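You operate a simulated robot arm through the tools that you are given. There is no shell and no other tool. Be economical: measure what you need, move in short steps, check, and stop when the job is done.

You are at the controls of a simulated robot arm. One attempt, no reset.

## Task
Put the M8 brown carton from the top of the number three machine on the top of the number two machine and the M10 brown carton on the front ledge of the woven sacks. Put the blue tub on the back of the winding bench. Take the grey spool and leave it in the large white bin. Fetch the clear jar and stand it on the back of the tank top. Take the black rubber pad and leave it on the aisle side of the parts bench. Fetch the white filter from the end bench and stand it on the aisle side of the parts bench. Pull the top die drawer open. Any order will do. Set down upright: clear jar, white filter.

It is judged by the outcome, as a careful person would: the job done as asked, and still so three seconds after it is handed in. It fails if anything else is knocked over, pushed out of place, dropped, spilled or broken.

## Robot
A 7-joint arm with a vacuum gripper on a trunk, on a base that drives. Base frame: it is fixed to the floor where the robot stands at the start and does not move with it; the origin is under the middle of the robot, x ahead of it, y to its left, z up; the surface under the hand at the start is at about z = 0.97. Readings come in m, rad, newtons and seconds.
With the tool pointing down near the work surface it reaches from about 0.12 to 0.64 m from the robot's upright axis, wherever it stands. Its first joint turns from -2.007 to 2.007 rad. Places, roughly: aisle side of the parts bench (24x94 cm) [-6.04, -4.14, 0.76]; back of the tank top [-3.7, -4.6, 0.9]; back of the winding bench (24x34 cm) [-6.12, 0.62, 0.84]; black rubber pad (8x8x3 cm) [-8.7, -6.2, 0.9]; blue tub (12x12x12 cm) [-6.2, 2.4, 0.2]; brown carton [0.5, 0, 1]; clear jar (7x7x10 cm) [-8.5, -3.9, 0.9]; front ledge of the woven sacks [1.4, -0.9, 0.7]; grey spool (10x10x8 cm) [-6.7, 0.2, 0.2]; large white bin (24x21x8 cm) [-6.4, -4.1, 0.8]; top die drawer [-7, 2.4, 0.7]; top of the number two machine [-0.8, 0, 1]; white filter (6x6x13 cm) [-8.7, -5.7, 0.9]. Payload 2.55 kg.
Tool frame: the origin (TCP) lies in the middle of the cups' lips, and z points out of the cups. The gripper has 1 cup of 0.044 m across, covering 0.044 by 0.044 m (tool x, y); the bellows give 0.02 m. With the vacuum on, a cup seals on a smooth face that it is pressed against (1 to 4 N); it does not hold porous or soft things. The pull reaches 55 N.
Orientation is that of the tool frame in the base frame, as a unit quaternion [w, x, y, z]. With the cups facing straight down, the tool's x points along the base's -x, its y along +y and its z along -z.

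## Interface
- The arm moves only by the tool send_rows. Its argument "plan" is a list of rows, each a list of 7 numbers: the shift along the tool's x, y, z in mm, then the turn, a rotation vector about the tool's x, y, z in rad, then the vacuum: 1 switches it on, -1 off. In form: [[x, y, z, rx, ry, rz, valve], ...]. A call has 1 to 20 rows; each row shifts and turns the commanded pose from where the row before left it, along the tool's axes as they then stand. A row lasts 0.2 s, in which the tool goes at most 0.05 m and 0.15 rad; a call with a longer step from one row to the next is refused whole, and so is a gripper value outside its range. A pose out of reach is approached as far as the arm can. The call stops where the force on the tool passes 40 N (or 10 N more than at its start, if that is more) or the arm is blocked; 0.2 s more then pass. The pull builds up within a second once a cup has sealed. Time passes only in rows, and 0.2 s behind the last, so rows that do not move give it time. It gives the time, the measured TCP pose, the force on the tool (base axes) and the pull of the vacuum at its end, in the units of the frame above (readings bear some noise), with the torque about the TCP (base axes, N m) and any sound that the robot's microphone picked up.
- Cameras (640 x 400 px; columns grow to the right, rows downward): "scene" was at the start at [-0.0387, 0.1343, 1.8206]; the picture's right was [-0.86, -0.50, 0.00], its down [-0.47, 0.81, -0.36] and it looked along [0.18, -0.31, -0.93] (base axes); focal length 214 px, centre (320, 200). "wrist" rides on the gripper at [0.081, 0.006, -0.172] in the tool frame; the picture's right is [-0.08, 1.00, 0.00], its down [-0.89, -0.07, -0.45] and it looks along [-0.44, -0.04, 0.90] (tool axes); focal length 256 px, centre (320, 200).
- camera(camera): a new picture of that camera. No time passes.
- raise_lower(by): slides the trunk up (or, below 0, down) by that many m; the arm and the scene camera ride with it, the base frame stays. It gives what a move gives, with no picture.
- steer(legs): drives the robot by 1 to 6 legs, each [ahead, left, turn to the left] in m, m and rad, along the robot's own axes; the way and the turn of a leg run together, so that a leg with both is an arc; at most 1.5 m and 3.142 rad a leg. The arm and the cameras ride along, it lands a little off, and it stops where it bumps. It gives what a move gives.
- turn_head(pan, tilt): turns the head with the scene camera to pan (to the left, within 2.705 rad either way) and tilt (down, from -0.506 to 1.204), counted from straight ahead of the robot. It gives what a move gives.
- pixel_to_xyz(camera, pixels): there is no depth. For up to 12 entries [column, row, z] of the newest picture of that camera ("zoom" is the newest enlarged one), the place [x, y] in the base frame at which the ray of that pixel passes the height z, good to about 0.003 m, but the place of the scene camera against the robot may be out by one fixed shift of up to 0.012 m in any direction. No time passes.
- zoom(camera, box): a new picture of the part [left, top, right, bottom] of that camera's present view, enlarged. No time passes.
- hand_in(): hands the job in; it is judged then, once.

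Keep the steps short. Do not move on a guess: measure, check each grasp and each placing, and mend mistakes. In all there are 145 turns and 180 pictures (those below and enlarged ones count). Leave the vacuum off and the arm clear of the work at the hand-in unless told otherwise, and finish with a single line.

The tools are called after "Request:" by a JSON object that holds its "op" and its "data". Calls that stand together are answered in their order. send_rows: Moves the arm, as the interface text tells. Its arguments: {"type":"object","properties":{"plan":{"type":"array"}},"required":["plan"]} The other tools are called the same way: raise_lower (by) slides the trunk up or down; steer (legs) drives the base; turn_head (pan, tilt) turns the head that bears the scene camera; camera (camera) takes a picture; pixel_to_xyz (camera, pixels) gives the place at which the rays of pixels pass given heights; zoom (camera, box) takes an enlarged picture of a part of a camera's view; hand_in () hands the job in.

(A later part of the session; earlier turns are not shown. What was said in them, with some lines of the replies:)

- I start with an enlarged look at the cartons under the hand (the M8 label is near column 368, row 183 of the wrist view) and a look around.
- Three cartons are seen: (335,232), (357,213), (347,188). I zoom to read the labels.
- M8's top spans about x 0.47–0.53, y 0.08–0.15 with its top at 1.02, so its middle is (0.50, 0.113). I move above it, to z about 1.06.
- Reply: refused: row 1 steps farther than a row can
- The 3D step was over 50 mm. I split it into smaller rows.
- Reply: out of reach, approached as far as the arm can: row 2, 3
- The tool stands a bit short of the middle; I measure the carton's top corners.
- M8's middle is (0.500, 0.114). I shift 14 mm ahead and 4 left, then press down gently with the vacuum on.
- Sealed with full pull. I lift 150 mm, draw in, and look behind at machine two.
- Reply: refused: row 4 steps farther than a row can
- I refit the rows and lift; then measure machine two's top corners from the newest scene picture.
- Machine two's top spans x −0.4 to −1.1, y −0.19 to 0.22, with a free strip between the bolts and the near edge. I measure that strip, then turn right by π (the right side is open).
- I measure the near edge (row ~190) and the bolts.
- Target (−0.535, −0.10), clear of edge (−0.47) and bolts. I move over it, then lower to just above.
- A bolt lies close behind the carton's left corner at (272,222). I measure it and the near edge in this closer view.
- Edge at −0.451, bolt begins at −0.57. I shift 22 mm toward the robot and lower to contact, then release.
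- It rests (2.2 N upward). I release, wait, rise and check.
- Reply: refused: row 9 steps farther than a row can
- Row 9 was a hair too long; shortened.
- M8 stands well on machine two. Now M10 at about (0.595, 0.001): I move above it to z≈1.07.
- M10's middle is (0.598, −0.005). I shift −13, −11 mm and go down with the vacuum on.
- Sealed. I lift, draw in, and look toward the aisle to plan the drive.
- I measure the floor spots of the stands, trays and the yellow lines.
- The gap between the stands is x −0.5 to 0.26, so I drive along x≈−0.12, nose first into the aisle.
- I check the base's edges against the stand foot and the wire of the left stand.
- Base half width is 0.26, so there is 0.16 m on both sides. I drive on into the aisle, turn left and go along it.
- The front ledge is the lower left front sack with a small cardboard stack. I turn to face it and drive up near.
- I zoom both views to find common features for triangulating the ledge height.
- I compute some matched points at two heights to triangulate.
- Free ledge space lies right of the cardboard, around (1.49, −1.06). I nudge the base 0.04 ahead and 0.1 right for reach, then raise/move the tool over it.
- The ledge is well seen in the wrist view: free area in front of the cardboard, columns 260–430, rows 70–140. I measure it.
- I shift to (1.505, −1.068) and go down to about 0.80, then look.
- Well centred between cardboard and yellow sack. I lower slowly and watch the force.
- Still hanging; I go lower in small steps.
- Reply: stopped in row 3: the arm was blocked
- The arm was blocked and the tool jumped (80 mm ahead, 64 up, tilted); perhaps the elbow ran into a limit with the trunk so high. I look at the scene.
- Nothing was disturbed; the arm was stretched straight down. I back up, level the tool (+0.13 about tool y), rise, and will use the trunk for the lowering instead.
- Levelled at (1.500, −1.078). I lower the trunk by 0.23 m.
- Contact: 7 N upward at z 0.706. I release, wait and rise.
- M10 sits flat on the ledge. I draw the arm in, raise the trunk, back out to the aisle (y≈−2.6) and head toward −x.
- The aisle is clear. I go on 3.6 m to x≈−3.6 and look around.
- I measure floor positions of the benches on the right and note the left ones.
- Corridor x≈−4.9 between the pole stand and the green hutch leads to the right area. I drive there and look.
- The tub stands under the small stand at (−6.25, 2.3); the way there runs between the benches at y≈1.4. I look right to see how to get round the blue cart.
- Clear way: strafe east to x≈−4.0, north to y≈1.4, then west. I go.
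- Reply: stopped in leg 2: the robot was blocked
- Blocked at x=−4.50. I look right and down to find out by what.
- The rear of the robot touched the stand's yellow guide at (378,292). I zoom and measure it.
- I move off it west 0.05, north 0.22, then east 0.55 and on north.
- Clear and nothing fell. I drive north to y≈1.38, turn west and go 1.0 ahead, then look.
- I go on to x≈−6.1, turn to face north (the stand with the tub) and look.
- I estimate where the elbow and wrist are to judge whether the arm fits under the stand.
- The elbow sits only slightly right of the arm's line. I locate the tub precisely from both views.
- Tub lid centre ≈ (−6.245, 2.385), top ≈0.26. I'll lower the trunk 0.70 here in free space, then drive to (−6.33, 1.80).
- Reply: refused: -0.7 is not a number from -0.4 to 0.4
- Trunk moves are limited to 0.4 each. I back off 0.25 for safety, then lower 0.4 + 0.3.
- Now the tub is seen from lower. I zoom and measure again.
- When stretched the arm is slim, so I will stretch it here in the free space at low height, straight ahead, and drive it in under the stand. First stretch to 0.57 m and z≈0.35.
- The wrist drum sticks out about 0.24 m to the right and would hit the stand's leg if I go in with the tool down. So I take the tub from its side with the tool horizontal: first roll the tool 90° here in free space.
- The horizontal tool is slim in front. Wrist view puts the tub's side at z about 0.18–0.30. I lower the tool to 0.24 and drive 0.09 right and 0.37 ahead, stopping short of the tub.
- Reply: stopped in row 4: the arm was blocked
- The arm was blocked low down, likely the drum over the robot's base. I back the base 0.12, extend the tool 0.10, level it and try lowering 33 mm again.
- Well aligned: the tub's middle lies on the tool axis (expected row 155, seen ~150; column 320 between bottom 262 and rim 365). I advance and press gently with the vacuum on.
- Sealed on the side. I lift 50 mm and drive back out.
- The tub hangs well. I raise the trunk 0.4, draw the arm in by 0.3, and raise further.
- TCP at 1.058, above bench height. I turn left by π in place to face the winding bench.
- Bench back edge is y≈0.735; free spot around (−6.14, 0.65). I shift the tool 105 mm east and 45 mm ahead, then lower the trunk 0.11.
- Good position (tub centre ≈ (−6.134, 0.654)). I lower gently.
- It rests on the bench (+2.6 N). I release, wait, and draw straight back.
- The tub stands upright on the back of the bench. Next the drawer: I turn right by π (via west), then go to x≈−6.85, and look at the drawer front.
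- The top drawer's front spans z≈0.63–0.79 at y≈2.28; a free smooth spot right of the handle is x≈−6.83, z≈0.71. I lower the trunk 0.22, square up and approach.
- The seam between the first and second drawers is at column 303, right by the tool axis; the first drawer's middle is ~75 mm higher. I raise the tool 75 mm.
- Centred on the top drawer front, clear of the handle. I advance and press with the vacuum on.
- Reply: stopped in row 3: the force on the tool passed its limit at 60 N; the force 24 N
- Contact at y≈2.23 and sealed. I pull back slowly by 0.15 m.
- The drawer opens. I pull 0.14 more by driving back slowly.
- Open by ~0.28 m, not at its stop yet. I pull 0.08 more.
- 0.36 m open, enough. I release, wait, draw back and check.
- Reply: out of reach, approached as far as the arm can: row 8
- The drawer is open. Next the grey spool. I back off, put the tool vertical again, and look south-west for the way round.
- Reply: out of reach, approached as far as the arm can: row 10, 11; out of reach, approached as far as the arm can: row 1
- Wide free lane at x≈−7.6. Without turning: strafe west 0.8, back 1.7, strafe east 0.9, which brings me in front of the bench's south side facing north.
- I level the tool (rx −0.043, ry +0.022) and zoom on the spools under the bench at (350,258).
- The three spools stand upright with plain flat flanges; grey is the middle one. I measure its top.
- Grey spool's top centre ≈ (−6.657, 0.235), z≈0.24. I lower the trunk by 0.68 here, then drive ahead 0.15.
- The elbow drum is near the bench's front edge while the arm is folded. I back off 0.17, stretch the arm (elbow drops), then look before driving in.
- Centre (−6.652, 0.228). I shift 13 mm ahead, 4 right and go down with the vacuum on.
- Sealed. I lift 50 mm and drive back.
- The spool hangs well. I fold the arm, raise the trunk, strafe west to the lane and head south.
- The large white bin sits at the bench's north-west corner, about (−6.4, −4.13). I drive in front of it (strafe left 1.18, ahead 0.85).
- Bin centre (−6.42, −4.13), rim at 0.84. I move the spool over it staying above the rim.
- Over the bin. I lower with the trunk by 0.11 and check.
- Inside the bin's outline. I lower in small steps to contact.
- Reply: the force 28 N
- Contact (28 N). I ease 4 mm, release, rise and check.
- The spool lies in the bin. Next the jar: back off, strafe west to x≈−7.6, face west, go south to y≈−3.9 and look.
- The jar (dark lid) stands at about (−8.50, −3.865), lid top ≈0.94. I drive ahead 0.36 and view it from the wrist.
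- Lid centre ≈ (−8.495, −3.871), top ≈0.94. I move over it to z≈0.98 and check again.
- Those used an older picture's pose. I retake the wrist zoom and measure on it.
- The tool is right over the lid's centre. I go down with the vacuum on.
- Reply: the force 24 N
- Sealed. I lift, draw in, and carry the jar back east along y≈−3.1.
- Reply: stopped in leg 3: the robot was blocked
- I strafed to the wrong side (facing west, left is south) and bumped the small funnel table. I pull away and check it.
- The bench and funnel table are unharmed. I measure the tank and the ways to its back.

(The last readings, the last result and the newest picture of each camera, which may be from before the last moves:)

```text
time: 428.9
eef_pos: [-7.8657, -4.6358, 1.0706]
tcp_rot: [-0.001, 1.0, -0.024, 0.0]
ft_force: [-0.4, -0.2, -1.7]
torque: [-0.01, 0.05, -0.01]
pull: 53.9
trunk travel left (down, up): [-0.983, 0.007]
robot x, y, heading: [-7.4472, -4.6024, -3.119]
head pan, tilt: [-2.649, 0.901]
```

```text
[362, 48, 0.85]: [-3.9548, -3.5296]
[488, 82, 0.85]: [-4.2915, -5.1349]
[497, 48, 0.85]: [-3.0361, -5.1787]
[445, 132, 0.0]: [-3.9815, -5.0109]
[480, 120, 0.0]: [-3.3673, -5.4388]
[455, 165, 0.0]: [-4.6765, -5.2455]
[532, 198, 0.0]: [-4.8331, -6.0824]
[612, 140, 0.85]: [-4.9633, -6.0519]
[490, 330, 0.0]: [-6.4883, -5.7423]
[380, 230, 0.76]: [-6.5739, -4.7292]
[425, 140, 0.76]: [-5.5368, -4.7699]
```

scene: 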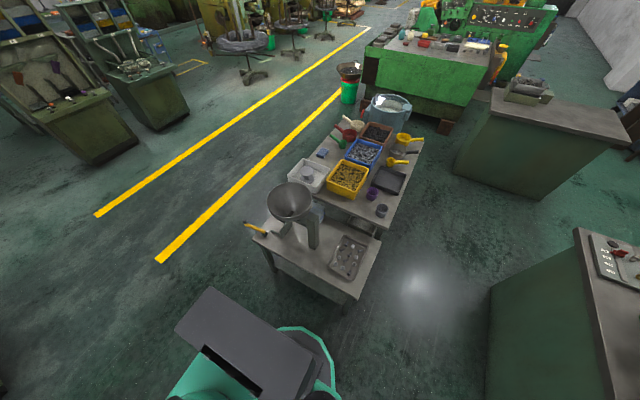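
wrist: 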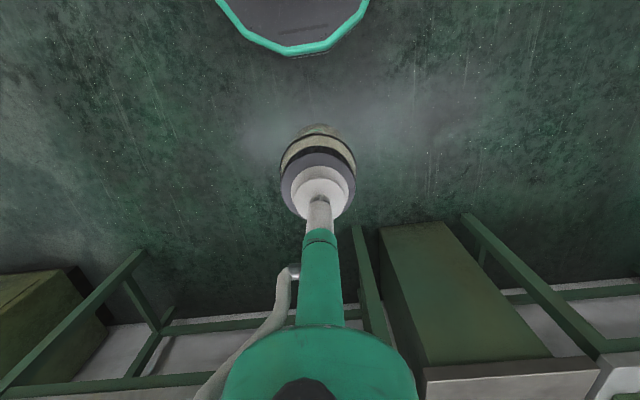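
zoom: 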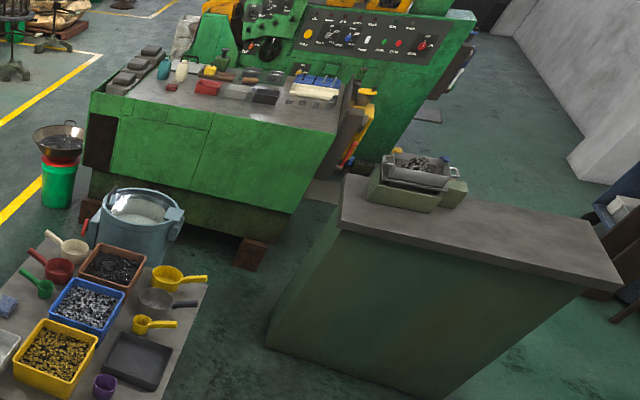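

The tank's back can be reached from its west end around (−4.7, −4.6). I turn east, take the corridor at y≈−5.22 south of the parts bench, stop at x≈−5.6 and look.

Request:
{"op": "steer", "data": {"legs": [[0.1, 0, 0], [0, 0, 1.56], [0, 0, 1.56], [0, -0.6, 0], [1.5, 0, 0], [0.45, 0, 0]]}}

Request:
{"op": "turn_head", "data": {"pan": 0.2, "tilt": 0.65}}

Request:
{"op": "camera", "data": {"camera": "scene"}}

```text
time: 450.1
eef_pos: [-5.1368, -5.1396, 1.0696]
tcp_rot: [-0.001, 0.025, 1.0, 0.0]
ft_force: [0.4, 0.1, -1.7]
torque: [0.02, -0.02, 0.0]
pull: 54.8
trunk travel left (down, up): [-0.983, 0.007]
robot x, y, heading: [-5.5546, -5.171, 0.012]
head pan, tilt: [-2.649, 0.901]
```

```text
time: 452.6
eef_pos: [-5.1369, -5.1411, 1.0704]
tcp_rot: [-0.001, 0.024, 1.0, 0.0]
ft_force: [0.7, -1.1, -1.8]
torque: [0.0, -0.02, -0.01]
pull: 55.2
trunk travel left (down, up): [-0.983, 0.007]
robot x, y, heading: [-5.5568, -5.1689, 0.017]
head pan, tilt: [0.201, 0.649]
```

```text
50 pictures are left
```

scene: 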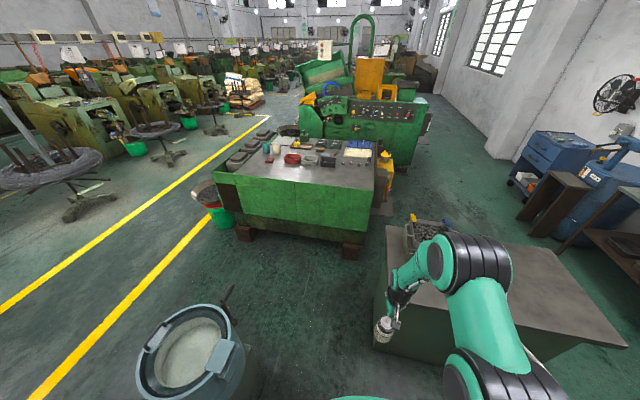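

Request:
{"op": "zoom", "data": {"camera": "scene", "box": [210, 100, 430, 260]}}

Request:
{"op": "pixel_to_xyz", "data": {"camera": "scene", "pixels": [[218, 172, 0.85], [370, 192, 0.85], [385, 145, 0.85], [275, 130, 0.85], [238, 228, 0.0], [358, 250, 0.0], [377, 340, 0.0], [392, 250, 0.85], [250, 345, 0.6], [330, 170, 0.88], [385, 165, 0.85]]}}

```text
2.50 times, centred on (320, 180) of scene
```

zoom: 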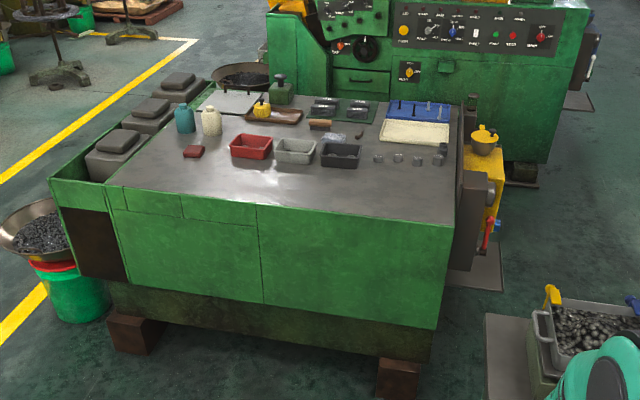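

```text
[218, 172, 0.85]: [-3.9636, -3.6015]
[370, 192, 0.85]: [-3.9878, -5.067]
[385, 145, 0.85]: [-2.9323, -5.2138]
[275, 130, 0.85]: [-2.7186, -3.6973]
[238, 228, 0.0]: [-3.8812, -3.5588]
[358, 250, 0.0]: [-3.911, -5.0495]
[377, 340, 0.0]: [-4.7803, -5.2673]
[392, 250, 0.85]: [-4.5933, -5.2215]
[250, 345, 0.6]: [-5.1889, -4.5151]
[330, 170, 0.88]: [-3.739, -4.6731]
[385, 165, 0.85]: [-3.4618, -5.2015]
```

The clear west part of the tank top (zoom (310,185)) matches the named spot (−3.7, −4.6). I thread past the cabinet: ahead 0.37, left 0.28, ahead 0.75, left 0.3.

Request:
{"op": "steer", "data": {"legs": [[0.37, 0, -0.015], [0, 0.28, 0], [0.78, 0, 0], [0, 0.3, 0]]}}

Request:
{"op": "turn_head", "data": {"pan": 0.0, "tilt": 0.95}}

Request:
{"op": "camera", "data": {"camera": "scene"}}

Request:
{"op": "camera", "data": {"camera": "wrist"}}

```text
time: 462.1
eef_pos: [-3.9683, -4.5736, 1.0701]
tcp_rot: [-0.001, 0.032, 0.999, 0.0]
ft_force: [0.5, -0.4, -1.3]
torque: [0.03, -0.01, 0.05]
pull: 54.7
trunk travel left (down, up): [-0.983, 0.007]
robot x, y, heading: [-4.392, -4.5957, 0.001]
head pan, tilt: [0.201, 0.649]
```

```text
time: 462.9
eef_pos: [-3.9689, -4.572, 1.0687]
tcp_rot: [-0.001, 0.032, 0.999, 0.0]
ft_force: [0.5, -0.2, -1.9]
torque: [0.04, 0.02, 0.03]
pull: 55.2
trunk travel left (down, up): [-0.983, 0.007]
robot x, y, heading: [-4.3863, -4.6003, 0.001]
head pan, tilt: [0.0, 0.949]
```

```text
48 pictures are left
```

scene: 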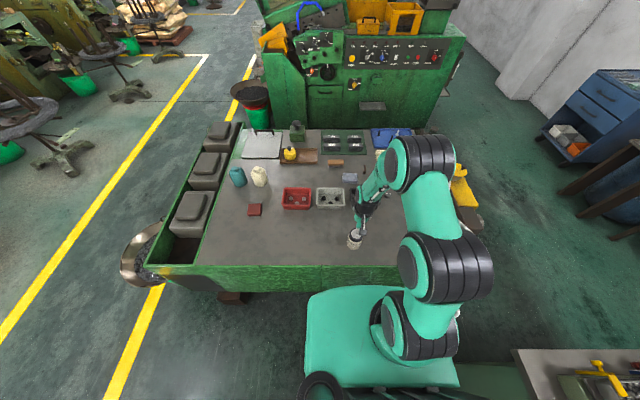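

```text
47 pictures are left
```

wrist: 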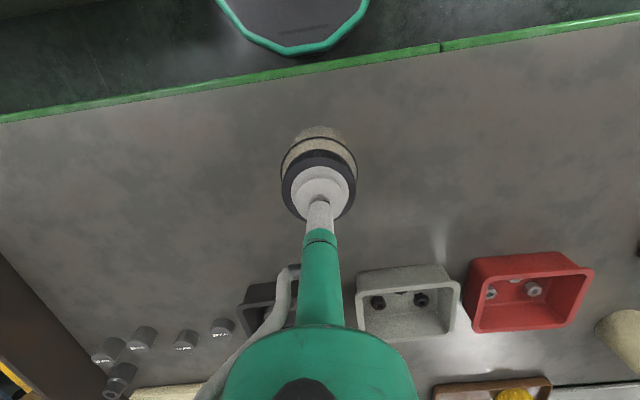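

Request:
{"op": "pixel_to_xyz", "data": {"camera": "wrist", "pixels": [[320, 72, 0.88], [350, 272, 0.88], [400, 270, 0.88], [320, 160, 0.88]]}}

Request:
{"op": "pixel_to_xyz", "data": {"camera": "scene", "pixels": [[320, 266, 0.88], [330, 207, 0.88], [300, 208, 0.88], [320, 266, 0.9], [400, 264, 0.88]]}}

```text
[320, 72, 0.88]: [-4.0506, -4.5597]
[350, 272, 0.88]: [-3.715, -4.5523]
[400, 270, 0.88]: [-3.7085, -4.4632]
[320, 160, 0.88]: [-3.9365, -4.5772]
```

```text
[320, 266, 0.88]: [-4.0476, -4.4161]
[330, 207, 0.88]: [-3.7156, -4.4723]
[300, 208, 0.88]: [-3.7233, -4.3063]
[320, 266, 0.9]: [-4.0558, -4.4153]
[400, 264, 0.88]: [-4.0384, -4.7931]
```

Edge at x −4.05, bins begin at −3.715. I set the jar's spot at (−3.80, −4.60) and move above it.

Request:
{"op": "send_rows", "data": {"plan": [[-43, -4, 8, 0, 0, 0, 1], [-43, -4, 8, 0, 0, 0, 1], [-43, -4, 8, 0, 0, 0, 1], [-41, -5, 8, 0, 0, 0, 1], [0, 0, 0, 0, 0, 0, 1]]}}

Request:
{"op": "camera", "data": {"camera": "wrist"}}

```text
time: 464.1
eef_pos: [-3.7999, -4.6006, 1.0381]
tcp_rot: [-0.001, 0.033, 0.999, 0.0]
ft_force: [0.8, 0.5, -1.8]
torque: [0.01, -0.03, 0.04]
pull: 54.7
trunk travel left (down, up): [-0.983, 0.007]
robot x, y, heading: [-4.3907, -4.5953, 0.001]
head pan, tilt: [0.0, 0.949]
```

```text
46 pictures are left
```

wrist: 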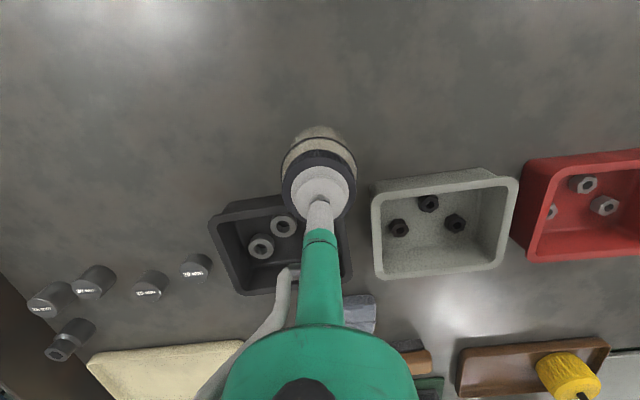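

Request:
{"op": "send_rows", "data": {"plan": [[0, 0, 25, 0, 0, 0, 1], [0, 0, 10, 0, 0, 0, 1], [0, 0, 6, 0, 0, 0, 1], [0, 0, 5, 0, 0, 0, 1], [0, 0, 0, 0, 0, 0, 1]]}}

Request:
{"op": "zoom", "data": {"camera": "wrist", "box": [200, 90, 440, 270]}}

```text
time: 464.9
eef_pos: [-3.7887, -4.6016, 1.0077]
tcp_rot: [0.012, 0.031, 0.999, 0.0]
ft_force: [-7.1, 0.8, 18.9]
torque: [0.02, 0.18, 0.01]
pull: 54.7
trunk travel left (down, up): [-0.983, 0.007]
robot x, y, heading: [-4.3871, -4.5946, 0.0]
head pan, tilt: [0.0, 0.949]
stopped in row 4: the force on the tool passed its limit at 40 N (the readings are from after the stop); the commanded pose is now the measured one
```

```text
2.22 times, centred on (320, 180) of wrist
```

zoom: 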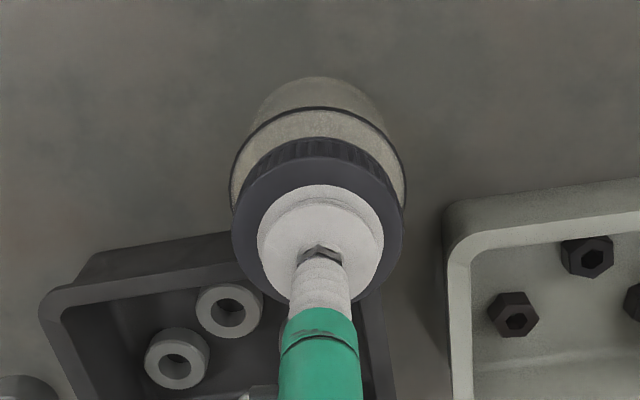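

Contact at z≈1.008 (top surface ≈0.905) with too much push. I ease up 5 mm and level the tool.

Request:
{"op": "send_rows", "data": {"plan": [[0, 0, -5, 0, 0.012, 0, 1], [0, 0, 0, 0, 0.012, 0, 1], [0, 0, 0, 0, 0, 0, 1]]}}

Request:
{"op": "zoom", "data": {"camera": "wrist", "box": [200, 90, 440, 270]}}

Request:
{"op": "zoom", "data": {"camera": "scene", "box": [270, 160, 430, 290]}}

```text
time: 465.7
eef_pos: [-3.7921, -4.6001, 1.0094]
tcp_rot: [-0.005, 0.032, 0.999, 0.0]
ft_force: [0.5, -0.6, -0.7]
torque: [-0.03, -0.06, 0.03]
pull: 55.4
trunk travel left (down, up): [-0.983, 0.007]
robot x, y, heading: [-4.3887, -4.5992, 0.003]
head pan, tilt: [0.0, 0.949]
```

```text
2.22 times, centred on (320, 180) of wrist
```

zoom: 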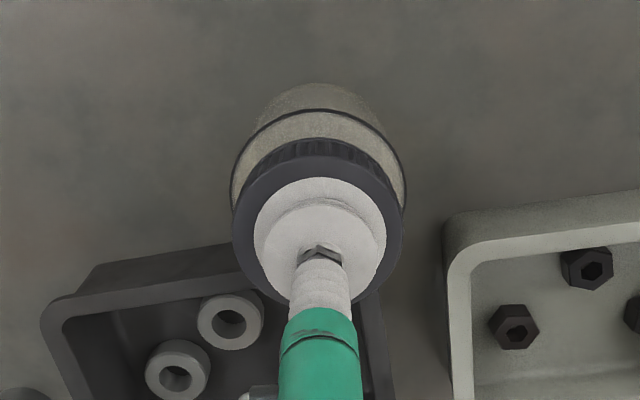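

```text
3.08 times, centred on (350, 225) of scene
```

zoom: 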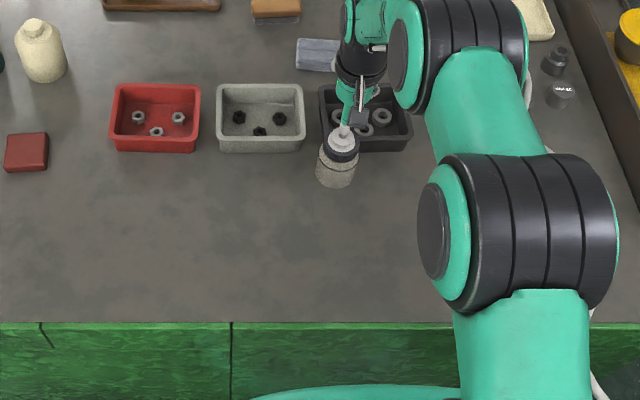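

The jar is close to the black bin. I lift 10 mm, shift 25 mm toward the edge, and lower in small steps.

Request:
{"op": "send_rows", "data": {"plan": [[0, 0, -10, 0, 0, 0, 1], [25, 0, 0, 0, -0.01, 0, 1], [0, 0, 6, 0, 0, 0, 1], [0, 0, 0, 0, 0, 0, 1]]}}

```text
time: 466.7
eef_pos: [-3.8174, -4.6001, 1.0145]
tcp_rot: [0.001, 0.032, 0.999, 0.001]
ft_force: [-0.9, -0.2, -0.9]
torque: [0.02, 0.0, 0.01]
pull: 55.1
trunk travel left (down, up): [-0.983, 0.007]
robot x, y, heading: [-4.3906, -4.5993, 0.004]
head pan, tilt: [0.0, 0.949]
```

Request:
{"op": "send_rows", "data": {"plan": [[0, 0, 3, 0, 0, 0, 1], [0, 0, 3, 0, 0, 0, 1], [0, 0, 0, 0, 0, 0, 1]]}}

```text
time: 467.5
eef_pos: [-3.8159, -4.6001, 1.009]
tcp_rot: [0.002, 0.032, 0.999, 0.0]
ft_force: [0.3, 1.1, 2.6]
torque: [-0.01, 0.03, 0.0]
pull: 55.3
trunk travel left (down, up): [-0.983, 0.007]
robot x, y, heading: [-4.3893, -4.5961, -0.003]
head pan, tilt: [0.0, 0.949]
```

It rests lightly (2.6 N up). I release, wait, rise and check.

Request:
{"op": "send_rows", "data": {"plan": [[0, 0, 0, 0, 0, 0, -1], [0, 0, 0, 0, 0, 0, -1], [0, 0, 0, 0, 0, 0, -1], [0, 0, 0, 0, 0, 0, -1], [0, 0, 0, 0, 0, 0, -1], [0, 0, -8, 0, 0, 0, -1], [0, 0, -20, 0, 0, 0, -1], [0, 0, -30, 0, 0, 0, -1], [40, 0, 0, 0, 0, 0, -1], [40, 0, 0, 0, 0, 0, -1], [40, 0, 0, 0, 0, 0, -1], [40, 0, 0, 0, 0, 0, -1], [0, 0, 0, 0, 0, 0, -1]]}}

Request:
{"op": "zoom", "data": {"camera": "scene", "box": [270, 160, 430, 290]}}

```text
time: 470.3
eef_pos: [-3.976, -4.5886, 1.065]
tcp_rot: [0.001, 0.032, 0.999, 0.0]
ft_force: [-0.9, -0.1, 0.1]
torque: [-0.05, 0.05, 0.02]
pull: 0.0
trunk travel left (down, up): [-0.983, 0.007]
robot x, y, heading: [-4.3894, -4.6019, -0.002]
head pan, tilt: [0.0, 0.949]
```

```text
3.08 times, centred on (350, 225) of scene
```

zoom: 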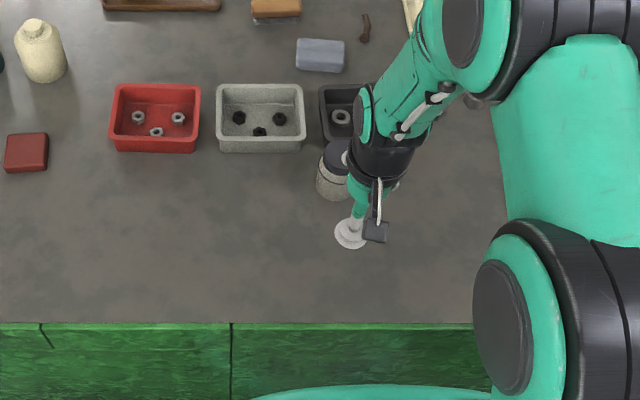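

The jar stands upright. I must now be very economical. I drive back to the end bench in one go, face west at y≈−5.78, creep in under the bench, and take pictures.

Request:
{"op": "steer", "data": {"legs": [[0, -0.29, 0], [-0.8, 0, 0], [0, -0.28, 0], [-1.5, 0, 0], [-0.8, 0, 0]]}}

Request:
{"op": "steer", "data": {"legs": [[0, 0, 1.57], [0, 0, 1.57], [0, 0.6, 0], [0.35, 0, 0]]}}

Request:
{"op": "turn_head", "data": {"pan": 0.0, "tilt": 0.9}}

Request:
{"op": "camera", "data": {"camera": "scene"}}

Request:
{"op": "steer", "data": {"legs": [[0.28, 0, 0]]}}

Request:
{"op": "zoom", "data": {"camera": "scene", "box": [160, 60, 480, 260]}}

Request:
{"op": "camera", "data": {"camera": "wrist"}}

```text
time: 488.6
eef_pos: [-7.0595, -5.2371, 1.0666]
tcp_rot: [0.0, 0.015, 1.0, 0.001]
ft_force: [0.3, -0.3, 0.1]
torque: [-0.03, 0.01, -0.02]
pull: 0.1
trunk travel left (down, up): [-0.983, 0.007]
robot x, y, heading: [-7.4661, -5.2631, 0.037]
head pan, tilt: [0.0, 0.949]
```

```text
time: 501.6
eef_pos: [-8.1889, -5.9177, 1.0658]
tcp_rot: [0.0, 1.0, 0.001, -0.001]
ft_force: [-0.1, -0.1, 0.4]
torque: [0.0, -0.02, 0.02]
pull: 0.1
trunk travel left (down, up): [-0.983, 0.007]
robot x, y, heading: [-7.7786, -5.8828, -3.073]
head pan, tilt: [0.0, 0.949]
```

```text
time: 502.2
eef_pos: [-8.1896, -5.919, 1.0652]
tcp_rot: [0.0, 1.0, 0.001, -0.001]
ft_force: [-0.1, -0.1, 0.5]
torque: [-0.03, 0.0, 0.01]
pull: 0.0
trunk travel left (down, up): [-0.983, 0.007]
robot x, y, heading: [-7.7771, -5.881, -3.078]
head pan, tilt: [0.0, 0.901]
```

```text
41 pictures are left
```

scene: 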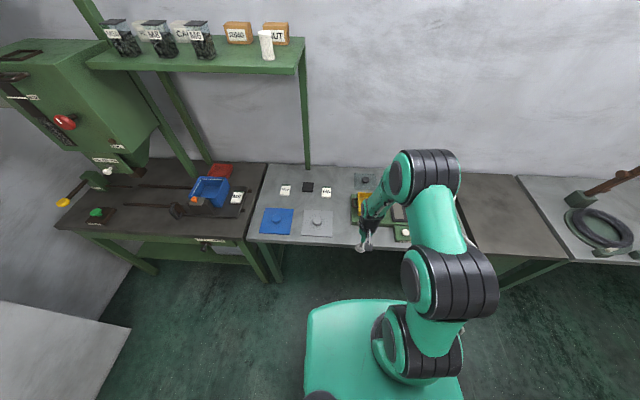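

```text
time: 504.2
eef_pos: [-8.4668, -5.9398, 1.0668]
tcp_rot: [0.0, 1.0, 0.002, 0.0]
ft_force: [0.7, -0.8, -0.1]
torque: [0.03, -0.01, 0.0]
pull: 0.1
trunk travel left (down, up): [-0.983, 0.007]
robot x, y, heading: [-8.0533, -5.8994, -3.072]
head pan, tilt: [0.0, 0.901]
```

```text
2.00 times, centred on (320, 160) of scene
```

zoom: 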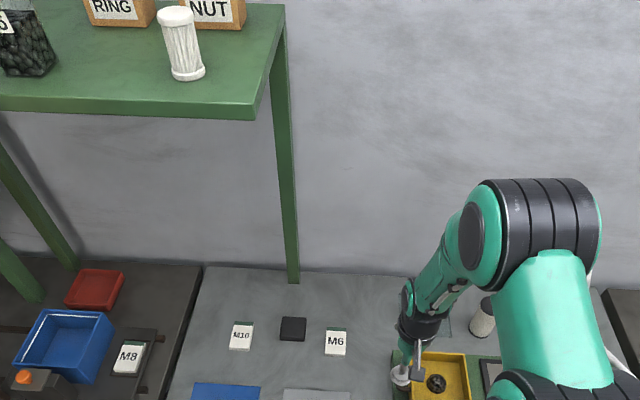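

```text
39 pictures are left
```

wrist: 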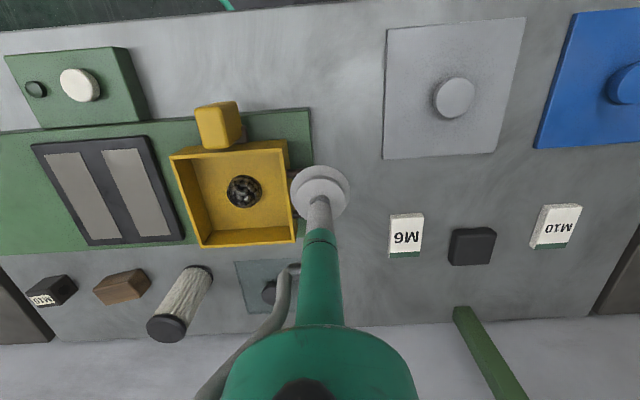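

The pad is at wrist (472,246), the filter's black top at (168,327). I measure both.

Request:
{"op": "pixel_to_xyz", "data": {"camera": "wrist", "pixels": [[168, 327, 0.98], [168, 327, 0.96], [203, 268, 0.85], [472, 240, 0.87], [472, 249, 0.87], [450, 258, 0.87], [494, 232, 0.87], [472, 228, 0.85], [120, 287, 0.9], [271, 290, 0.88]]}}

Request:
{"op": "zoom", "data": {"camera": "wrist", "box": [120, 220, 300, 360]}}

```text
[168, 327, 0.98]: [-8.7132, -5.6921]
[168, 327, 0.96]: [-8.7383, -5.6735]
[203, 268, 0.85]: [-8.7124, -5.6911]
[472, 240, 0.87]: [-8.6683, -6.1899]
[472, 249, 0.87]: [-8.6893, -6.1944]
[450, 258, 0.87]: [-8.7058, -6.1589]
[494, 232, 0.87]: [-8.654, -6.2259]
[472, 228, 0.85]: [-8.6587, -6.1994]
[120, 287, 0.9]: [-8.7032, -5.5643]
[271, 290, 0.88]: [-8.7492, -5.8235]
```

```text
2.86 times, centred on (210, 290) of wrist
```

zoom: 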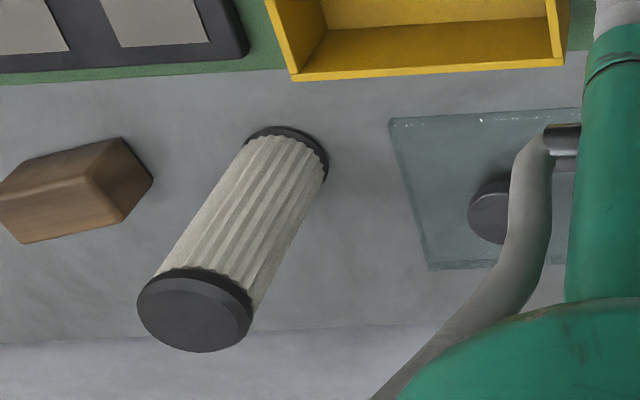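

Filter top centre (−8.713, −5.690, 0.98); pad (−8.683, −6.193, 0.88). I move the base in to about (−8.19, −5.75), then bring the tool nominally over the filter, keeping z 1.066.

Request:
{"op": "steer", "data": {"legs": [[0, -0.15, -0.07], [0.14, 0, 0]]}}

Request:
{"op": "send_rows", "data": {"plan": [[-40, -22, 0, 0, 0, 0, -1], [-40, -22, 0, 0, 0, 0, -1], [-32, -21, 0, 0, 0, 0, -1], [0, 0, 0, 0, 0, 0, -1]]}}

Request:
{"op": "zoom", "data": {"camera": "wrist", "box": [220, 100, 420, 260]}}

Request:
{"op": "camera", "data": {"camera": "scene"}}

```text
time: 506.5
eef_pos: [-8.6126, -5.7644, 1.0662]
tcp_rot: [0.0, 1.0, -0.031, -0.001]
ft_force: [0.1, 0.1, 0.2]
torque: [0.03, 0.0, 0.03]
pull: 0.0
trunk travel left (down, up): [-0.983, 0.007]
robot x, y, heading: [-8.196, -5.7552, -3.136]
head pan, tilt: [0.0, 0.901]
```

```text
time: 507.5
eef_pos: [-8.7198, -5.6902, 1.0673]
tcp_rot: [0.0, 1.0, -0.03, -0.001]
ft_force: [0.7, -0.5, 0.7]
torque: [0.0, -0.02, 0.01]
pull: 0.0
trunk travel left (down, up): [-0.983, 0.007]
robot x, y, heading: [-8.1993, -5.7536, -3.138]
head pan, tilt: [0.0, 0.901]
```

```text
2.50 times, centred on (320, 180) of wrist
```

zoom: 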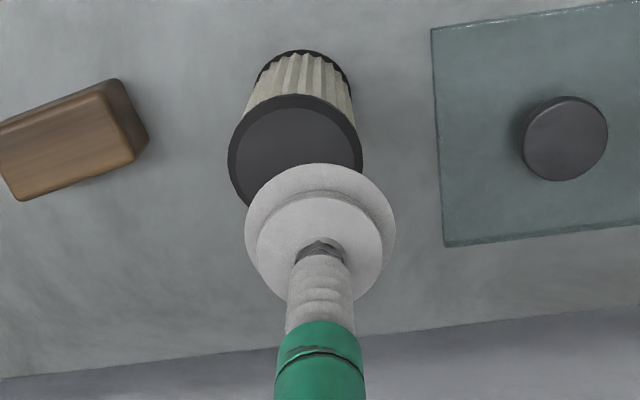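

```text
36 pictures are left
```

scene: 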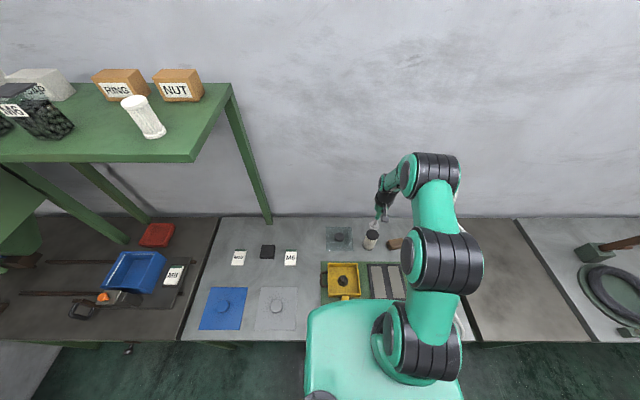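

The filter's top is 12 mm north of the tool axis. I correct, press down in small steps with vacuum, lift well clear, draw in and carry it to the north side of the parts bench, then look.

Request:
{"op": "send_rows", "data": {"plan": [[0, -12, 0, 0, 0, 0, -1], [0, 0, 45, 0, 0, 0, -1], [0, 0, 28, 0, 0, 0, 1], [0, 0, 5, 0, 0, 0, 1], [0, 0, 4, 0, 0, 0, 1], [0, 0, 3, 0, 0, 0, 1], [0, 0, 3, 0, 0, 0, 1], [0, 0, 3, 0, 0, 0, 1], [0, 0, 0, 0, 0, 0, 1], [0, 0, 0, 0, 0, 0, 1], [0, 0, 0, 0, 0, 0, 1]]}}

Request:
{"op": "send_rows", "data": {"plan": [[0, 0, -15, 0, 0, 0, 1], [0, 0, -40, 0, 0, 0, 1], [0, 0, -45, 0, 0, 0, 1], [0, 0, -25, 0, 0, 0, 1], [40, 0, 0, 0, 0, 0, 1], [40, 0, 0, 0, 0, 0, 1], [30, 0, 0, 0, 0, 0, 1], [0, 0, 0, 0, 0, 0, 1]]}}

Request:
{"op": "steer", "data": {"legs": [[-0.65, 0, 0], [0, -1.5, 0], [0, -0.93, 0], [0, 0, 1.567], [0, 1.31, 0], [0.24, 0, 0]]}}

Request:
{"op": "turn_head", "data": {"pan": 0.1, "tilt": 1.0}}

Request:
{"op": "zoom", "data": {"camera": "scene", "box": [220, 140, 440, 290]}}

Request:
{"op": "camera", "data": {"camera": "wrist"}}

```text
time: 509.9
eef_pos: [-8.721, -5.6794, 0.9761]
tcp_rot: [0.0, 1.0, -0.032, 0.0]
ft_force: [-0.1, -0.6, -0.7]
torque: [0.02, 0.1, 0.01]
pull: 55.1
trunk travel left (down, up): [-0.983, 0.007]
robot x, y, heading: [-8.2005, -5.7514, -3.136]
head pan, tilt: [0.0, 0.901]
```

```text
time: 511.7
eef_pos: [-8.6086, -5.6878, 1.0994]
tcp_rot: [0.0, 1.0, -0.031, 0.0]
ft_force: [0.0, 0.4, -0.9]
torque: [0.04, 0.07, 0.04]
pull: 55.1
trunk travel left (down, up): [-0.983, 0.007]
robot x, y, heading: [-8.2021, -5.7526, -3.139]
head pan, tilt: [0.0, 0.901]
```

```text
time: 538.1
eef_pos: [-6.3645, -3.9421, 1.1004]
tcp_rot: [0.001, 0.727, 0.686, 0.0]
ft_force: [-0.7, 0.8, -1.9]
torque: [-0.06, 0.04, 0.05]
pull: 55.2
trunk travel left (down, up): [-0.983, 0.007]
robot x, y, heading: [-6.3018, -3.5367, -1.56]
head pan, tilt: [0.0, 0.901]
```

```text
time: 538.8
eef_pos: [-6.3632, -3.9421, 1.1004]
tcp_rot: [0.001, 0.727, 0.687, 0.0]
ft_force: [-0.5, 0.4, -0.8]
torque: [-0.07, 0.01, 0.01]
pull: 55.0
trunk travel left (down, up): [-0.983, 0.007]
robot x, y, heading: [-6.303, -3.5352, -1.564]
head pan, tilt: [0.099, 1.0]
```

```text
2.67 times, centred on (330, 215) of scene
```

zoom: 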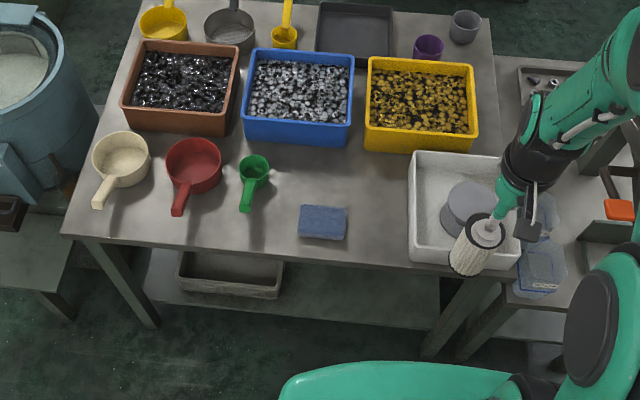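

```text
34 pictures are left
```

wrist: 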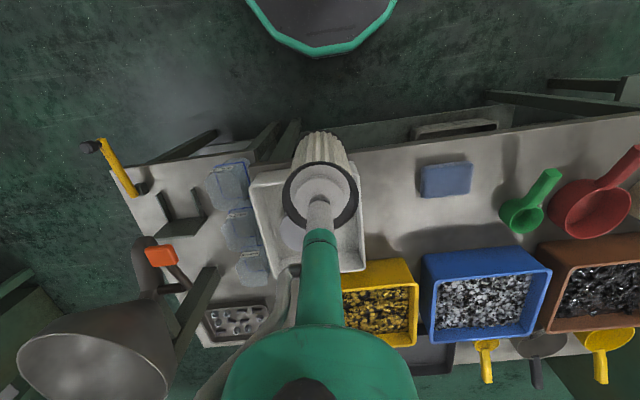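

The filter is held upright. Target (−6.245, −4.085), between bin and sponge. I move over it and descend to just above contact.

Request:
{"op": "send_rows", "data": {"plan": [[-34, 31, 0, 0, 0, 0, 1], [-34, 32, 0, 0, 0, 0, 1], [-34, 32, 0, 0, 0, 0, 1], [-34, 31, 0, 0, 0, 0, 1], [0, 0, 40, 0, 0, 0, 1], [0, 0, 45, 0, 0, 0, 1], [0, 0, 45, 0, 0, 0, 1], [0, 0, 45, 0, 0, 0, 1], [0, 0, 18, 0, 0, 0, 1], [0, 0, 4, 0, 0, 0, 1], [0, 0, 3, 0, 0, 0, 1], [0, 0, 0, 0, 0, 0, 1]]}}

Request:
{"op": "camera", "data": {"camera": "wrist"}}

Request:
{"op": "zoom", "data": {"camera": "scene", "box": [260, 150, 440, 280]}}

```text
time: 541.4
eef_pos: [-6.2453, -4.0849, 0.8993]
tcp_rot: [0.001, 0.728, 0.686, -0.001]
ft_force: [0.2, 0.0, -1.6]
torque: [-0.08, 0.06, 0.03]
pull: 54.7
trunk travel left (down, up): [-0.983, 0.007]
robot x, y, heading: [-6.3026, -3.5401, -1.564]
head pan, tilt: [0.099, 1.0]
```

```text
33 pictures are left
```

wrist: 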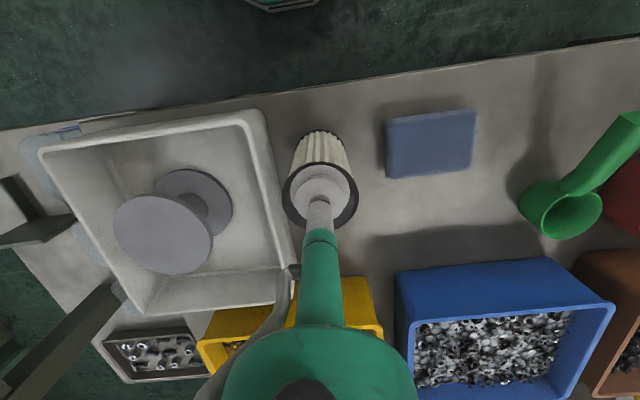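

```text
3.08 times, centred on (350, 215) of scene
```

zoom: 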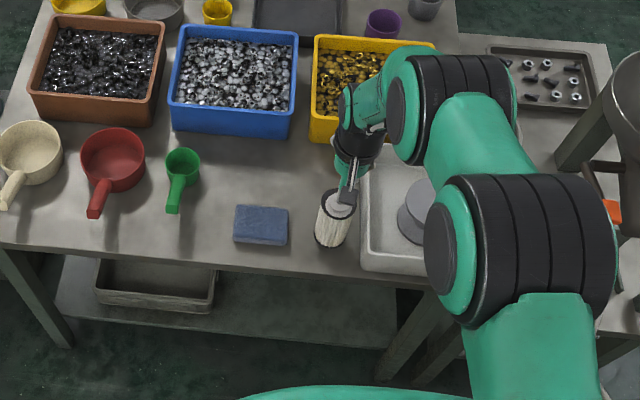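

Well between bin and sponge, near contact. I creep down 9 mm.

Request:
{"op": "send_rows", "data": {"plan": [[0, 0, 3, 0, 0, 0, 1], [0, 0, 2, 0, 0, 0, 1], [0, 0, 2, 0, 0, 0, 1], [0, 0, 2, 0, 0, 0, 1], [0, 0, 0, 0, 0, 0, 1]]}}

```text
time: 542.6
eef_pos: [-6.2471, -4.085, 0.8903]
tcp_rot: [0.0, 0.728, 0.686, -0.001]
ft_force: [0.2, -0.3, -1.8]
torque: [-0.06, 0.03, 0.02]
pull: 54.8
trunk travel left (down, up): [-0.983, 0.007]
robot x, y, heading: [-6.2997, -3.5372, -1.563]
head pan, tilt: [0.099, 1.0]
```

I creep 5 mm more in one call, then release, rise, and drive back to the end bench for the pad, taking pictures there.

Request:
{"op": "send_rows", "data": {"plan": [[0, 0, 2, 0, 0, 0, 1], [0, 0, 1.5, 0, 0, 0, 1], [0, 0, 1, 0, 0, 0, 1], [0, 0, 0, 0, 0, 0, 1]]}}

Request:
{"op": "send_rows", "data": {"plan": [[0, 0, 0, 0, 0, 0, -1], [0, 0, 0, 0, 0, 0, -1], [0, 0, 0, 0, 0, 0, -1], [0, 0, 0, 0, 0, 0, -1], [0, 0, 0, 0, 0, 0, -1], [0, 0, 0, 0, 0, 0, -1], [0, 0, -6, 0, 0, 0, -1], [0, 0, -20, 0, 0, 0, -1], [0, 0, -40, 0, 0, 0, -1], [0, 0, -45, 0, 0, 0, -1], [0, 0, -45, 0, 0, 0, -1], [0, 0, -40, 0, 0, 0, -1], [40, 0, 0, 0, 0, 0, -1], [40, 0, 0, 0, 0, 0, -1], [40, 0, 0, 0, 0, 0, -1], [20, 0, 0, 0, 0, 0, -1], [0, 0, 0, 0, 0, 0, -1]]}}

Request:
{"op": "camera", "data": {"camera": "wrist"}}

Request:
{"op": "steer", "data": {"legs": [[-0.24, 0, 0], [0, -1.3, 0], [0, 0, -1.575], [0, 1.5, 0], [0, 1.07, 0], [0.57, 0, 0]]}}

Request:
{"op": "camera", "data": {"camera": "wrist"}}

Request:
{"op": "camera", "data": {"camera": "scene"}}

```text
time: 543.6
eef_pos: [-6.247, -4.0853, 0.8859]
tcp_rot: [0.001, 0.727, 0.686, -0.001]
ft_force: [-0.3, 0.1, -0.9]
torque: [-0.11, 0.01, 0.03]
pull: 55.1
trunk travel left (down, up): [-0.983, 0.007]
robot x, y, heading: [-6.3041, -3.536, -1.566]
head pan, tilt: [0.099, 1.0]
```

```text
time: 547.2
eef_pos: [-6.2384, -3.9437, 1.0833]
tcp_rot: [0.001, 0.727, 0.686, -0.002]
ft_force: [0.1, -0.9, 0.9]
torque: [0.0, -0.01, 0.04]
pull: 0.0
trunk travel left (down, up): [-0.983, 0.007]
robot x, y, heading: [-6.3008, -3.5371, -1.568]
head pan, tilt: [0.099, 1.0]
```

```text
31 pictures are left
```

wrist: 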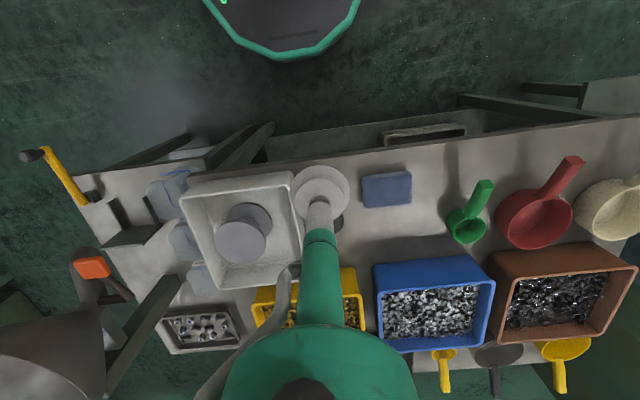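

```text
time: 574.0
eef_pos: [-8.5385, -5.9754, 1.0819]
tcp_rot: [0.0, 1.0, -0.031, -0.001]
ft_force: [-0.2, -0.5, -0.4]
torque: [0.01, 0.01, 0.0]
pull: 0.0
trunk travel left (down, up): [-0.983, 0.007]
robot x, y, heading: [-8.1325, -5.9141, -3.134]
head pan, tilt: [0.099, 1.0]
```

```text
30 pictures are left
```

wrist: 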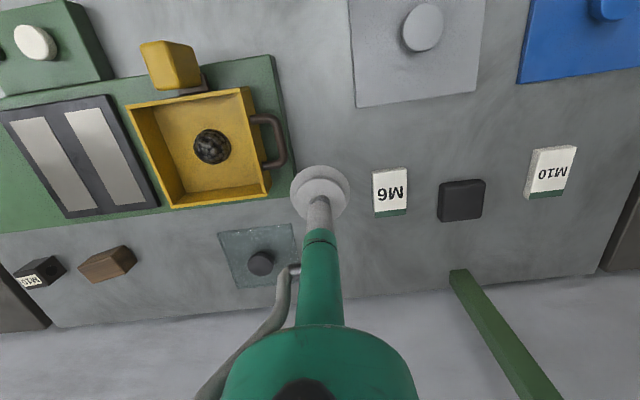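

```text
29 pictures are left
5 turns are left
```

scene: 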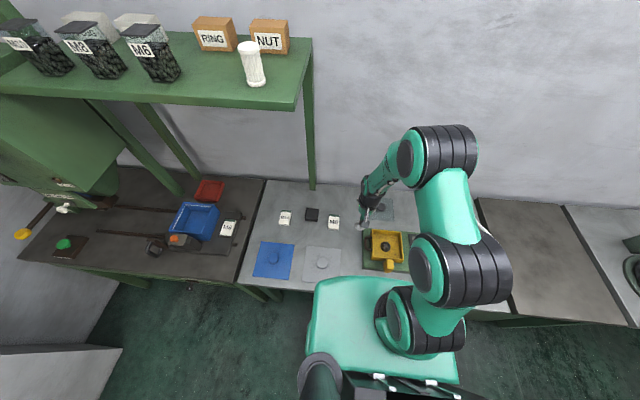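

The filter stands; five turns remain. Pad computed again at (−8.682, −6.192), agreeing. In one go: nudge ahead 0.07, move over the pad, press with vacuum, lift, draw in and carry to the parts bench, then look.

Request:
{"op": "steer", "data": {"legs": [[0.07, 0, 0]]}}

Request:
{"op": "send_rows", "data": {"plan": [[-12, 44, 0, 0, 0, 0, -1], [-12, 44, 0, 0, 0, 0, -1], [-12, 44, 0, 0, 0, 0, -1], [-12, 44, 0, 0, 0, 0, -1], [-12, 44, 0, 0, 0, 0, -1], [0, 0, 45, 0, 0, 0, -1], [0, 0, 45, 0, 0, 0, -1], [0, 0, 45, 0, 0, 0, -1], [0, 0, 45, 0, 0, 0, -1], [0, 0, 16, 0, 0, 0, 1], [0, 0, 4, 0, 0, 0, 1], [0, 0, 4, 0, 0, 0, 1], [0, 0, 4, 0, 0, 0, 1], [0, 0, 3, 0, 0, 0, 1], [0, 0, 3, 0, 0, 0, 1], [0, 0, 0, 0, 0, 0, 1], [0, 0, 0, 0, 0, 0, 1], [0, 0, 0, 0, 0, 0, 1], [0, 0, 0, 0, 0, 0, 1]]}}

Request:
{"op": "send_rows", "data": {"plan": [[0, 0, 0, 0, 0, 0, 1], [0, 0, 0, 0, 0, 0, 1], [0, 0, -15, 0, 0, 0, 1], [0, 0, -40, 0, 0, 0, 1], [0, 0, -45, 0, 0, 0, 1], [0, 0, -45, 0, 0, 0, 1], [0, 0, -45, 0, 0, 0, 1], [10, -44, 0, 0, 0, 0, 1], [10, -44, 0, 0, 0, 0, 1], [10, -44, 0, 0, 0, 0, 1], [10, -44, 0, 0, 0, 0, 1], [10, -44, 0, 0, 0, 0, 1], [0, 0, 0, 0, 0, 0, 1]]}}

Request:
{"op": "steer", "data": {"legs": [[-0.6, 0, 0], [0, -1.5, 0], [0, -1.08, 0], [0, 0, 1.567], [0, 1.46, 0], [0.31, 0, 0]]}}

Request:
{"op": "camera", "data": {"camera": "wrist"}}

Request:
{"op": "zoom", "data": {"camera": "scene", "box": [220, 140, 440, 290]}}

```text
time: 575.0
eef_pos: [-8.6094, -5.9755, 1.0823]
tcp_rot: [0.0, 1.0, -0.031, 0.0]
ft_force: [0.3, -1.1, 0.1]
torque: [0.03, -0.04, 0.01]
pull: 0.1
trunk travel left (down, up): [-0.983, 0.007]
robot x, y, heading: [-8.2026, -5.9116, -3.139]
head pan, tilt: [0.099, 1.0]
```

```text
time: 579.0
eef_pos: [-8.6822, -6.1921, 0.8707]
tcp_rot: [0.001, 1.0, -0.031, -0.003]
ft_force: [-1.8, 0.6, 18.5]
torque: [0.09, -0.12, -0.01]
pull: 54.3
trunk travel left (down, up): [-0.983, 0.007]
robot x, y, heading: [-8.2034, -5.9148, -3.137]
head pan, tilt: [0.099, 1.0]
```

```text
time: 581.9
eef_pos: [-8.6187, -5.9759, 1.0589]
tcp_rot: [0.001, 1.0, -0.03, 0.0]
ft_force: [0.9, 0.1, -1.2]
torque: [0.03, -0.05, 0.01]
pull: 55.3
trunk travel left (down, up): [-0.983, 0.007]
robot x, y, heading: [-8.2024, -5.916, -3.138]
head pan, tilt: [0.099, 1.0]
```

```text
time: 610.0
eef_pos: [-6.0473, -4.1233, 1.0603]
tcp_rot: [0.0, 0.753, 0.658, -0.001]
ft_force: [0.0, 0.0, -1.3]
torque: [0.03, 0.02, 0.02]
pull: 55.2
trunk travel left (down, up): [-0.983, 0.007]
robot x, y, heading: [-6.0745, -3.7013, -1.643]
head pan, tilt: [0.099, 1.0]
```

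```text
28 pictures are left
```

wrist: 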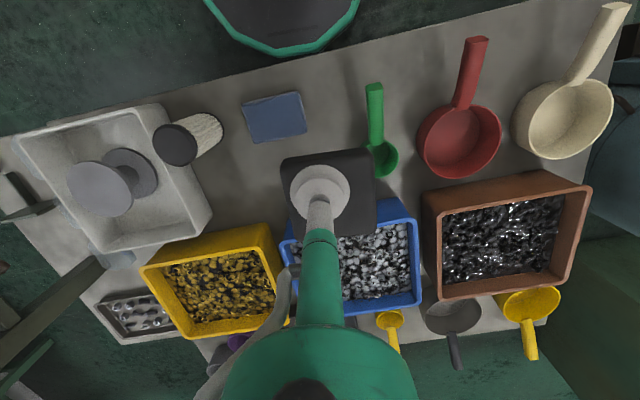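

```text
2.67 times, centred on (330, 215) of scene
4 turns are left
```

zoom: 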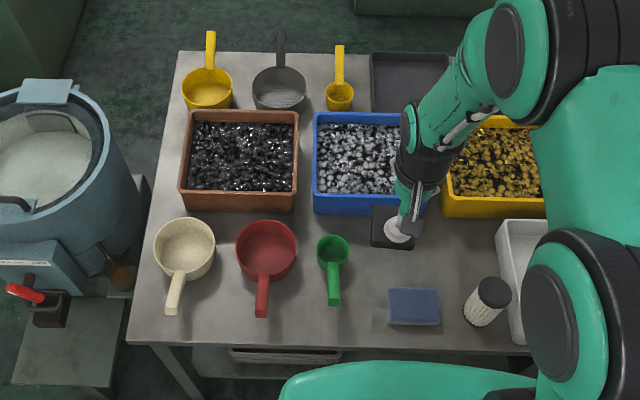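

The pad is held; filter and spool stand well. I place the pad at (−6.125, −4.193), between sponge (edge −4.127) and bins (−4.26): move over, square it by −0.073 rad, lower, then release, rise, back off and take pictures.

Request:
{"op": "send_rows", "data": {"plan": [[-27, -23, 0, 0, 0, 0, 1], [-27, -23, 0, 0, 0, 0, 1], [-26, -22, 0, 0, 0, 0, 1], [0, 0, 0, 0, 0, -0.073, 1], [0, 0, 45, 0, 0, 0, 1], [0, 0, 45, 0, 0, 0, 1], [0, 0, 45, 0, 0, 0, 1], [0, 0, 45, 0, 0, 0, 1], [0, 0, 45, 0, 0, 0, 1], [0, 0, 25, 0, 0, 0, 1], [0, 0, 10, 0, 0, 0, 1], [0, 0, 4, 0, 0, 0, 1], [0, 0, 4, 0, 0, 0, 1], [0, 0, 3, 0, 0, 0, 1], [0, 0, 3, 0, 0, 0, 1], [0, 0, 2, 0, 0, 0, 1], [0, 0, 2, 0, 0, 0, 1], [0, 0, 0, 0, 0, 0, 1]]}}

Request:
{"op": "send_rows", "data": {"plan": [[0, 0, 0, 0, 0, 0, -1], [0, 0, 0, 0, 0, 0, -1], [0, 0, 0, 0, 0, 0, -1], [0, 0, 0, 0, 0, 0, -1], [0, 0, 0, 0, 0, 0, -1], [0, 0, 0, 0, 0, 0, -1], [0, 0, -6, 0, 0, 0, -1], [0, 0, -20, 0, 0, 0, -1], [0, 0, -45, 0, 0, 0, -1], [0, 0, -45, 0, 0, 0, -1], [0, 0, -45, 0, 0, 0, -1], [0, 0, -45, 0, 0, 0, -1], [0, 0, -45, 0, 0, 0, -1], [40, 0, 0, 0, 0, 0, -1], [40, 0, 0, 0, 0, 0, -1], [0, 0, 0, 0, 0, 0, -1]]}}

Request:
{"op": "camera", "data": {"camera": "wrist"}}

Request:
{"op": "steer", "data": {"legs": [[-0.35, 0, 0]]}}

Request:
{"op": "zoom", "data": {"camera": "scene", "box": [220, 100, 440, 250]}}

```text
time: 613.8
eef_pos: [-6.1259, -4.1935, 0.7839]
tcp_rot: [0.001, 0.729, 0.684, -0.002]
ft_force: [-1.6, 5.1, 17.0]
torque: [0.02, -0.12, 0.01]
pull: 54.5
trunk travel left (down, up): [-0.983, 0.007]
robot x, y, heading: [-6.0763, -3.7011, -1.643]
head pan, tilt: [0.099, 1.0]
```

```text
time: 617.2
eef_pos: [-6.1169, -4.1143, 1.0322]
tcp_rot: [0.0, 0.729, 0.685, 0.0]
ft_force: [-0.5, -0.4, 0.0]
torque: [0.04, -0.03, -0.01]
pull: 0.0
trunk travel left (down, up): [-0.983, 0.007]
robot x, y, heading: [-6.0746, -3.7018, -1.643]
head pan, tilt: [0.099, 1.0]
```

```text
26 pictures are left
```

wrist: 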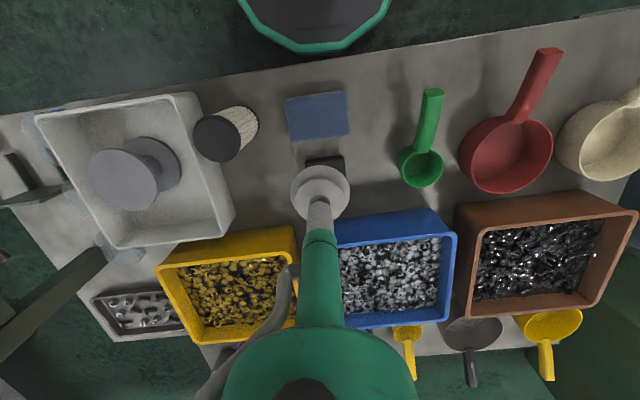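

```text
time: 619.5
eef_pos: [-6.0923, -3.7621, 1.0337]
tcp_rot: [0.0, 0.728, 0.685, 0.0]
ft_force: [-0.2, 0.5, -0.8]
torque: [-0.01, 0.04, 0.0]
pull: 0.0
trunk travel left (down, up): [-0.983, 0.007]
robot x, y, heading: [-6.0498, -3.3518, -1.644]
head pan, tilt: [0.099, 1.0]
```

```text
2.67 times, centred on (330, 175) of scene
3 turns are left
```

zoom: 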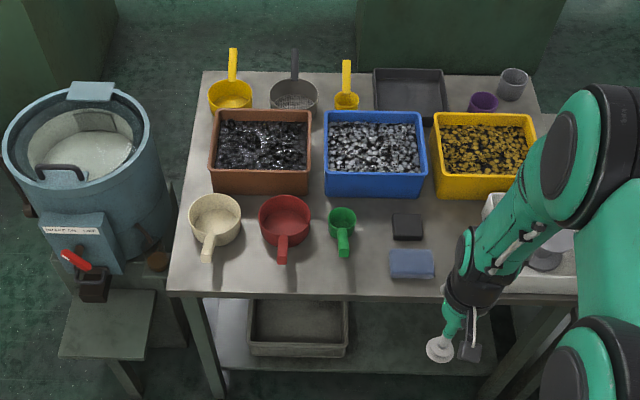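

The pad lies flat behind the sponge, clear of the bins. The filter stands upright beside the white bin, and the spool is inside it. The vacuum is off and the arm is clear, so I hand in.

Request:
{"op": "hand_in", "data": {}}

```text
The job is handed in.
```

All eight parts of the job are done and handed in: both cartons, the tub, spool, jar, pad and filter are where you asked, and the top die drawer is pulled open about 0.36 m; while driving, the robot bumped the small funnel table and a wire stand's guide, and in the pictures afterwards nothing looked moved.
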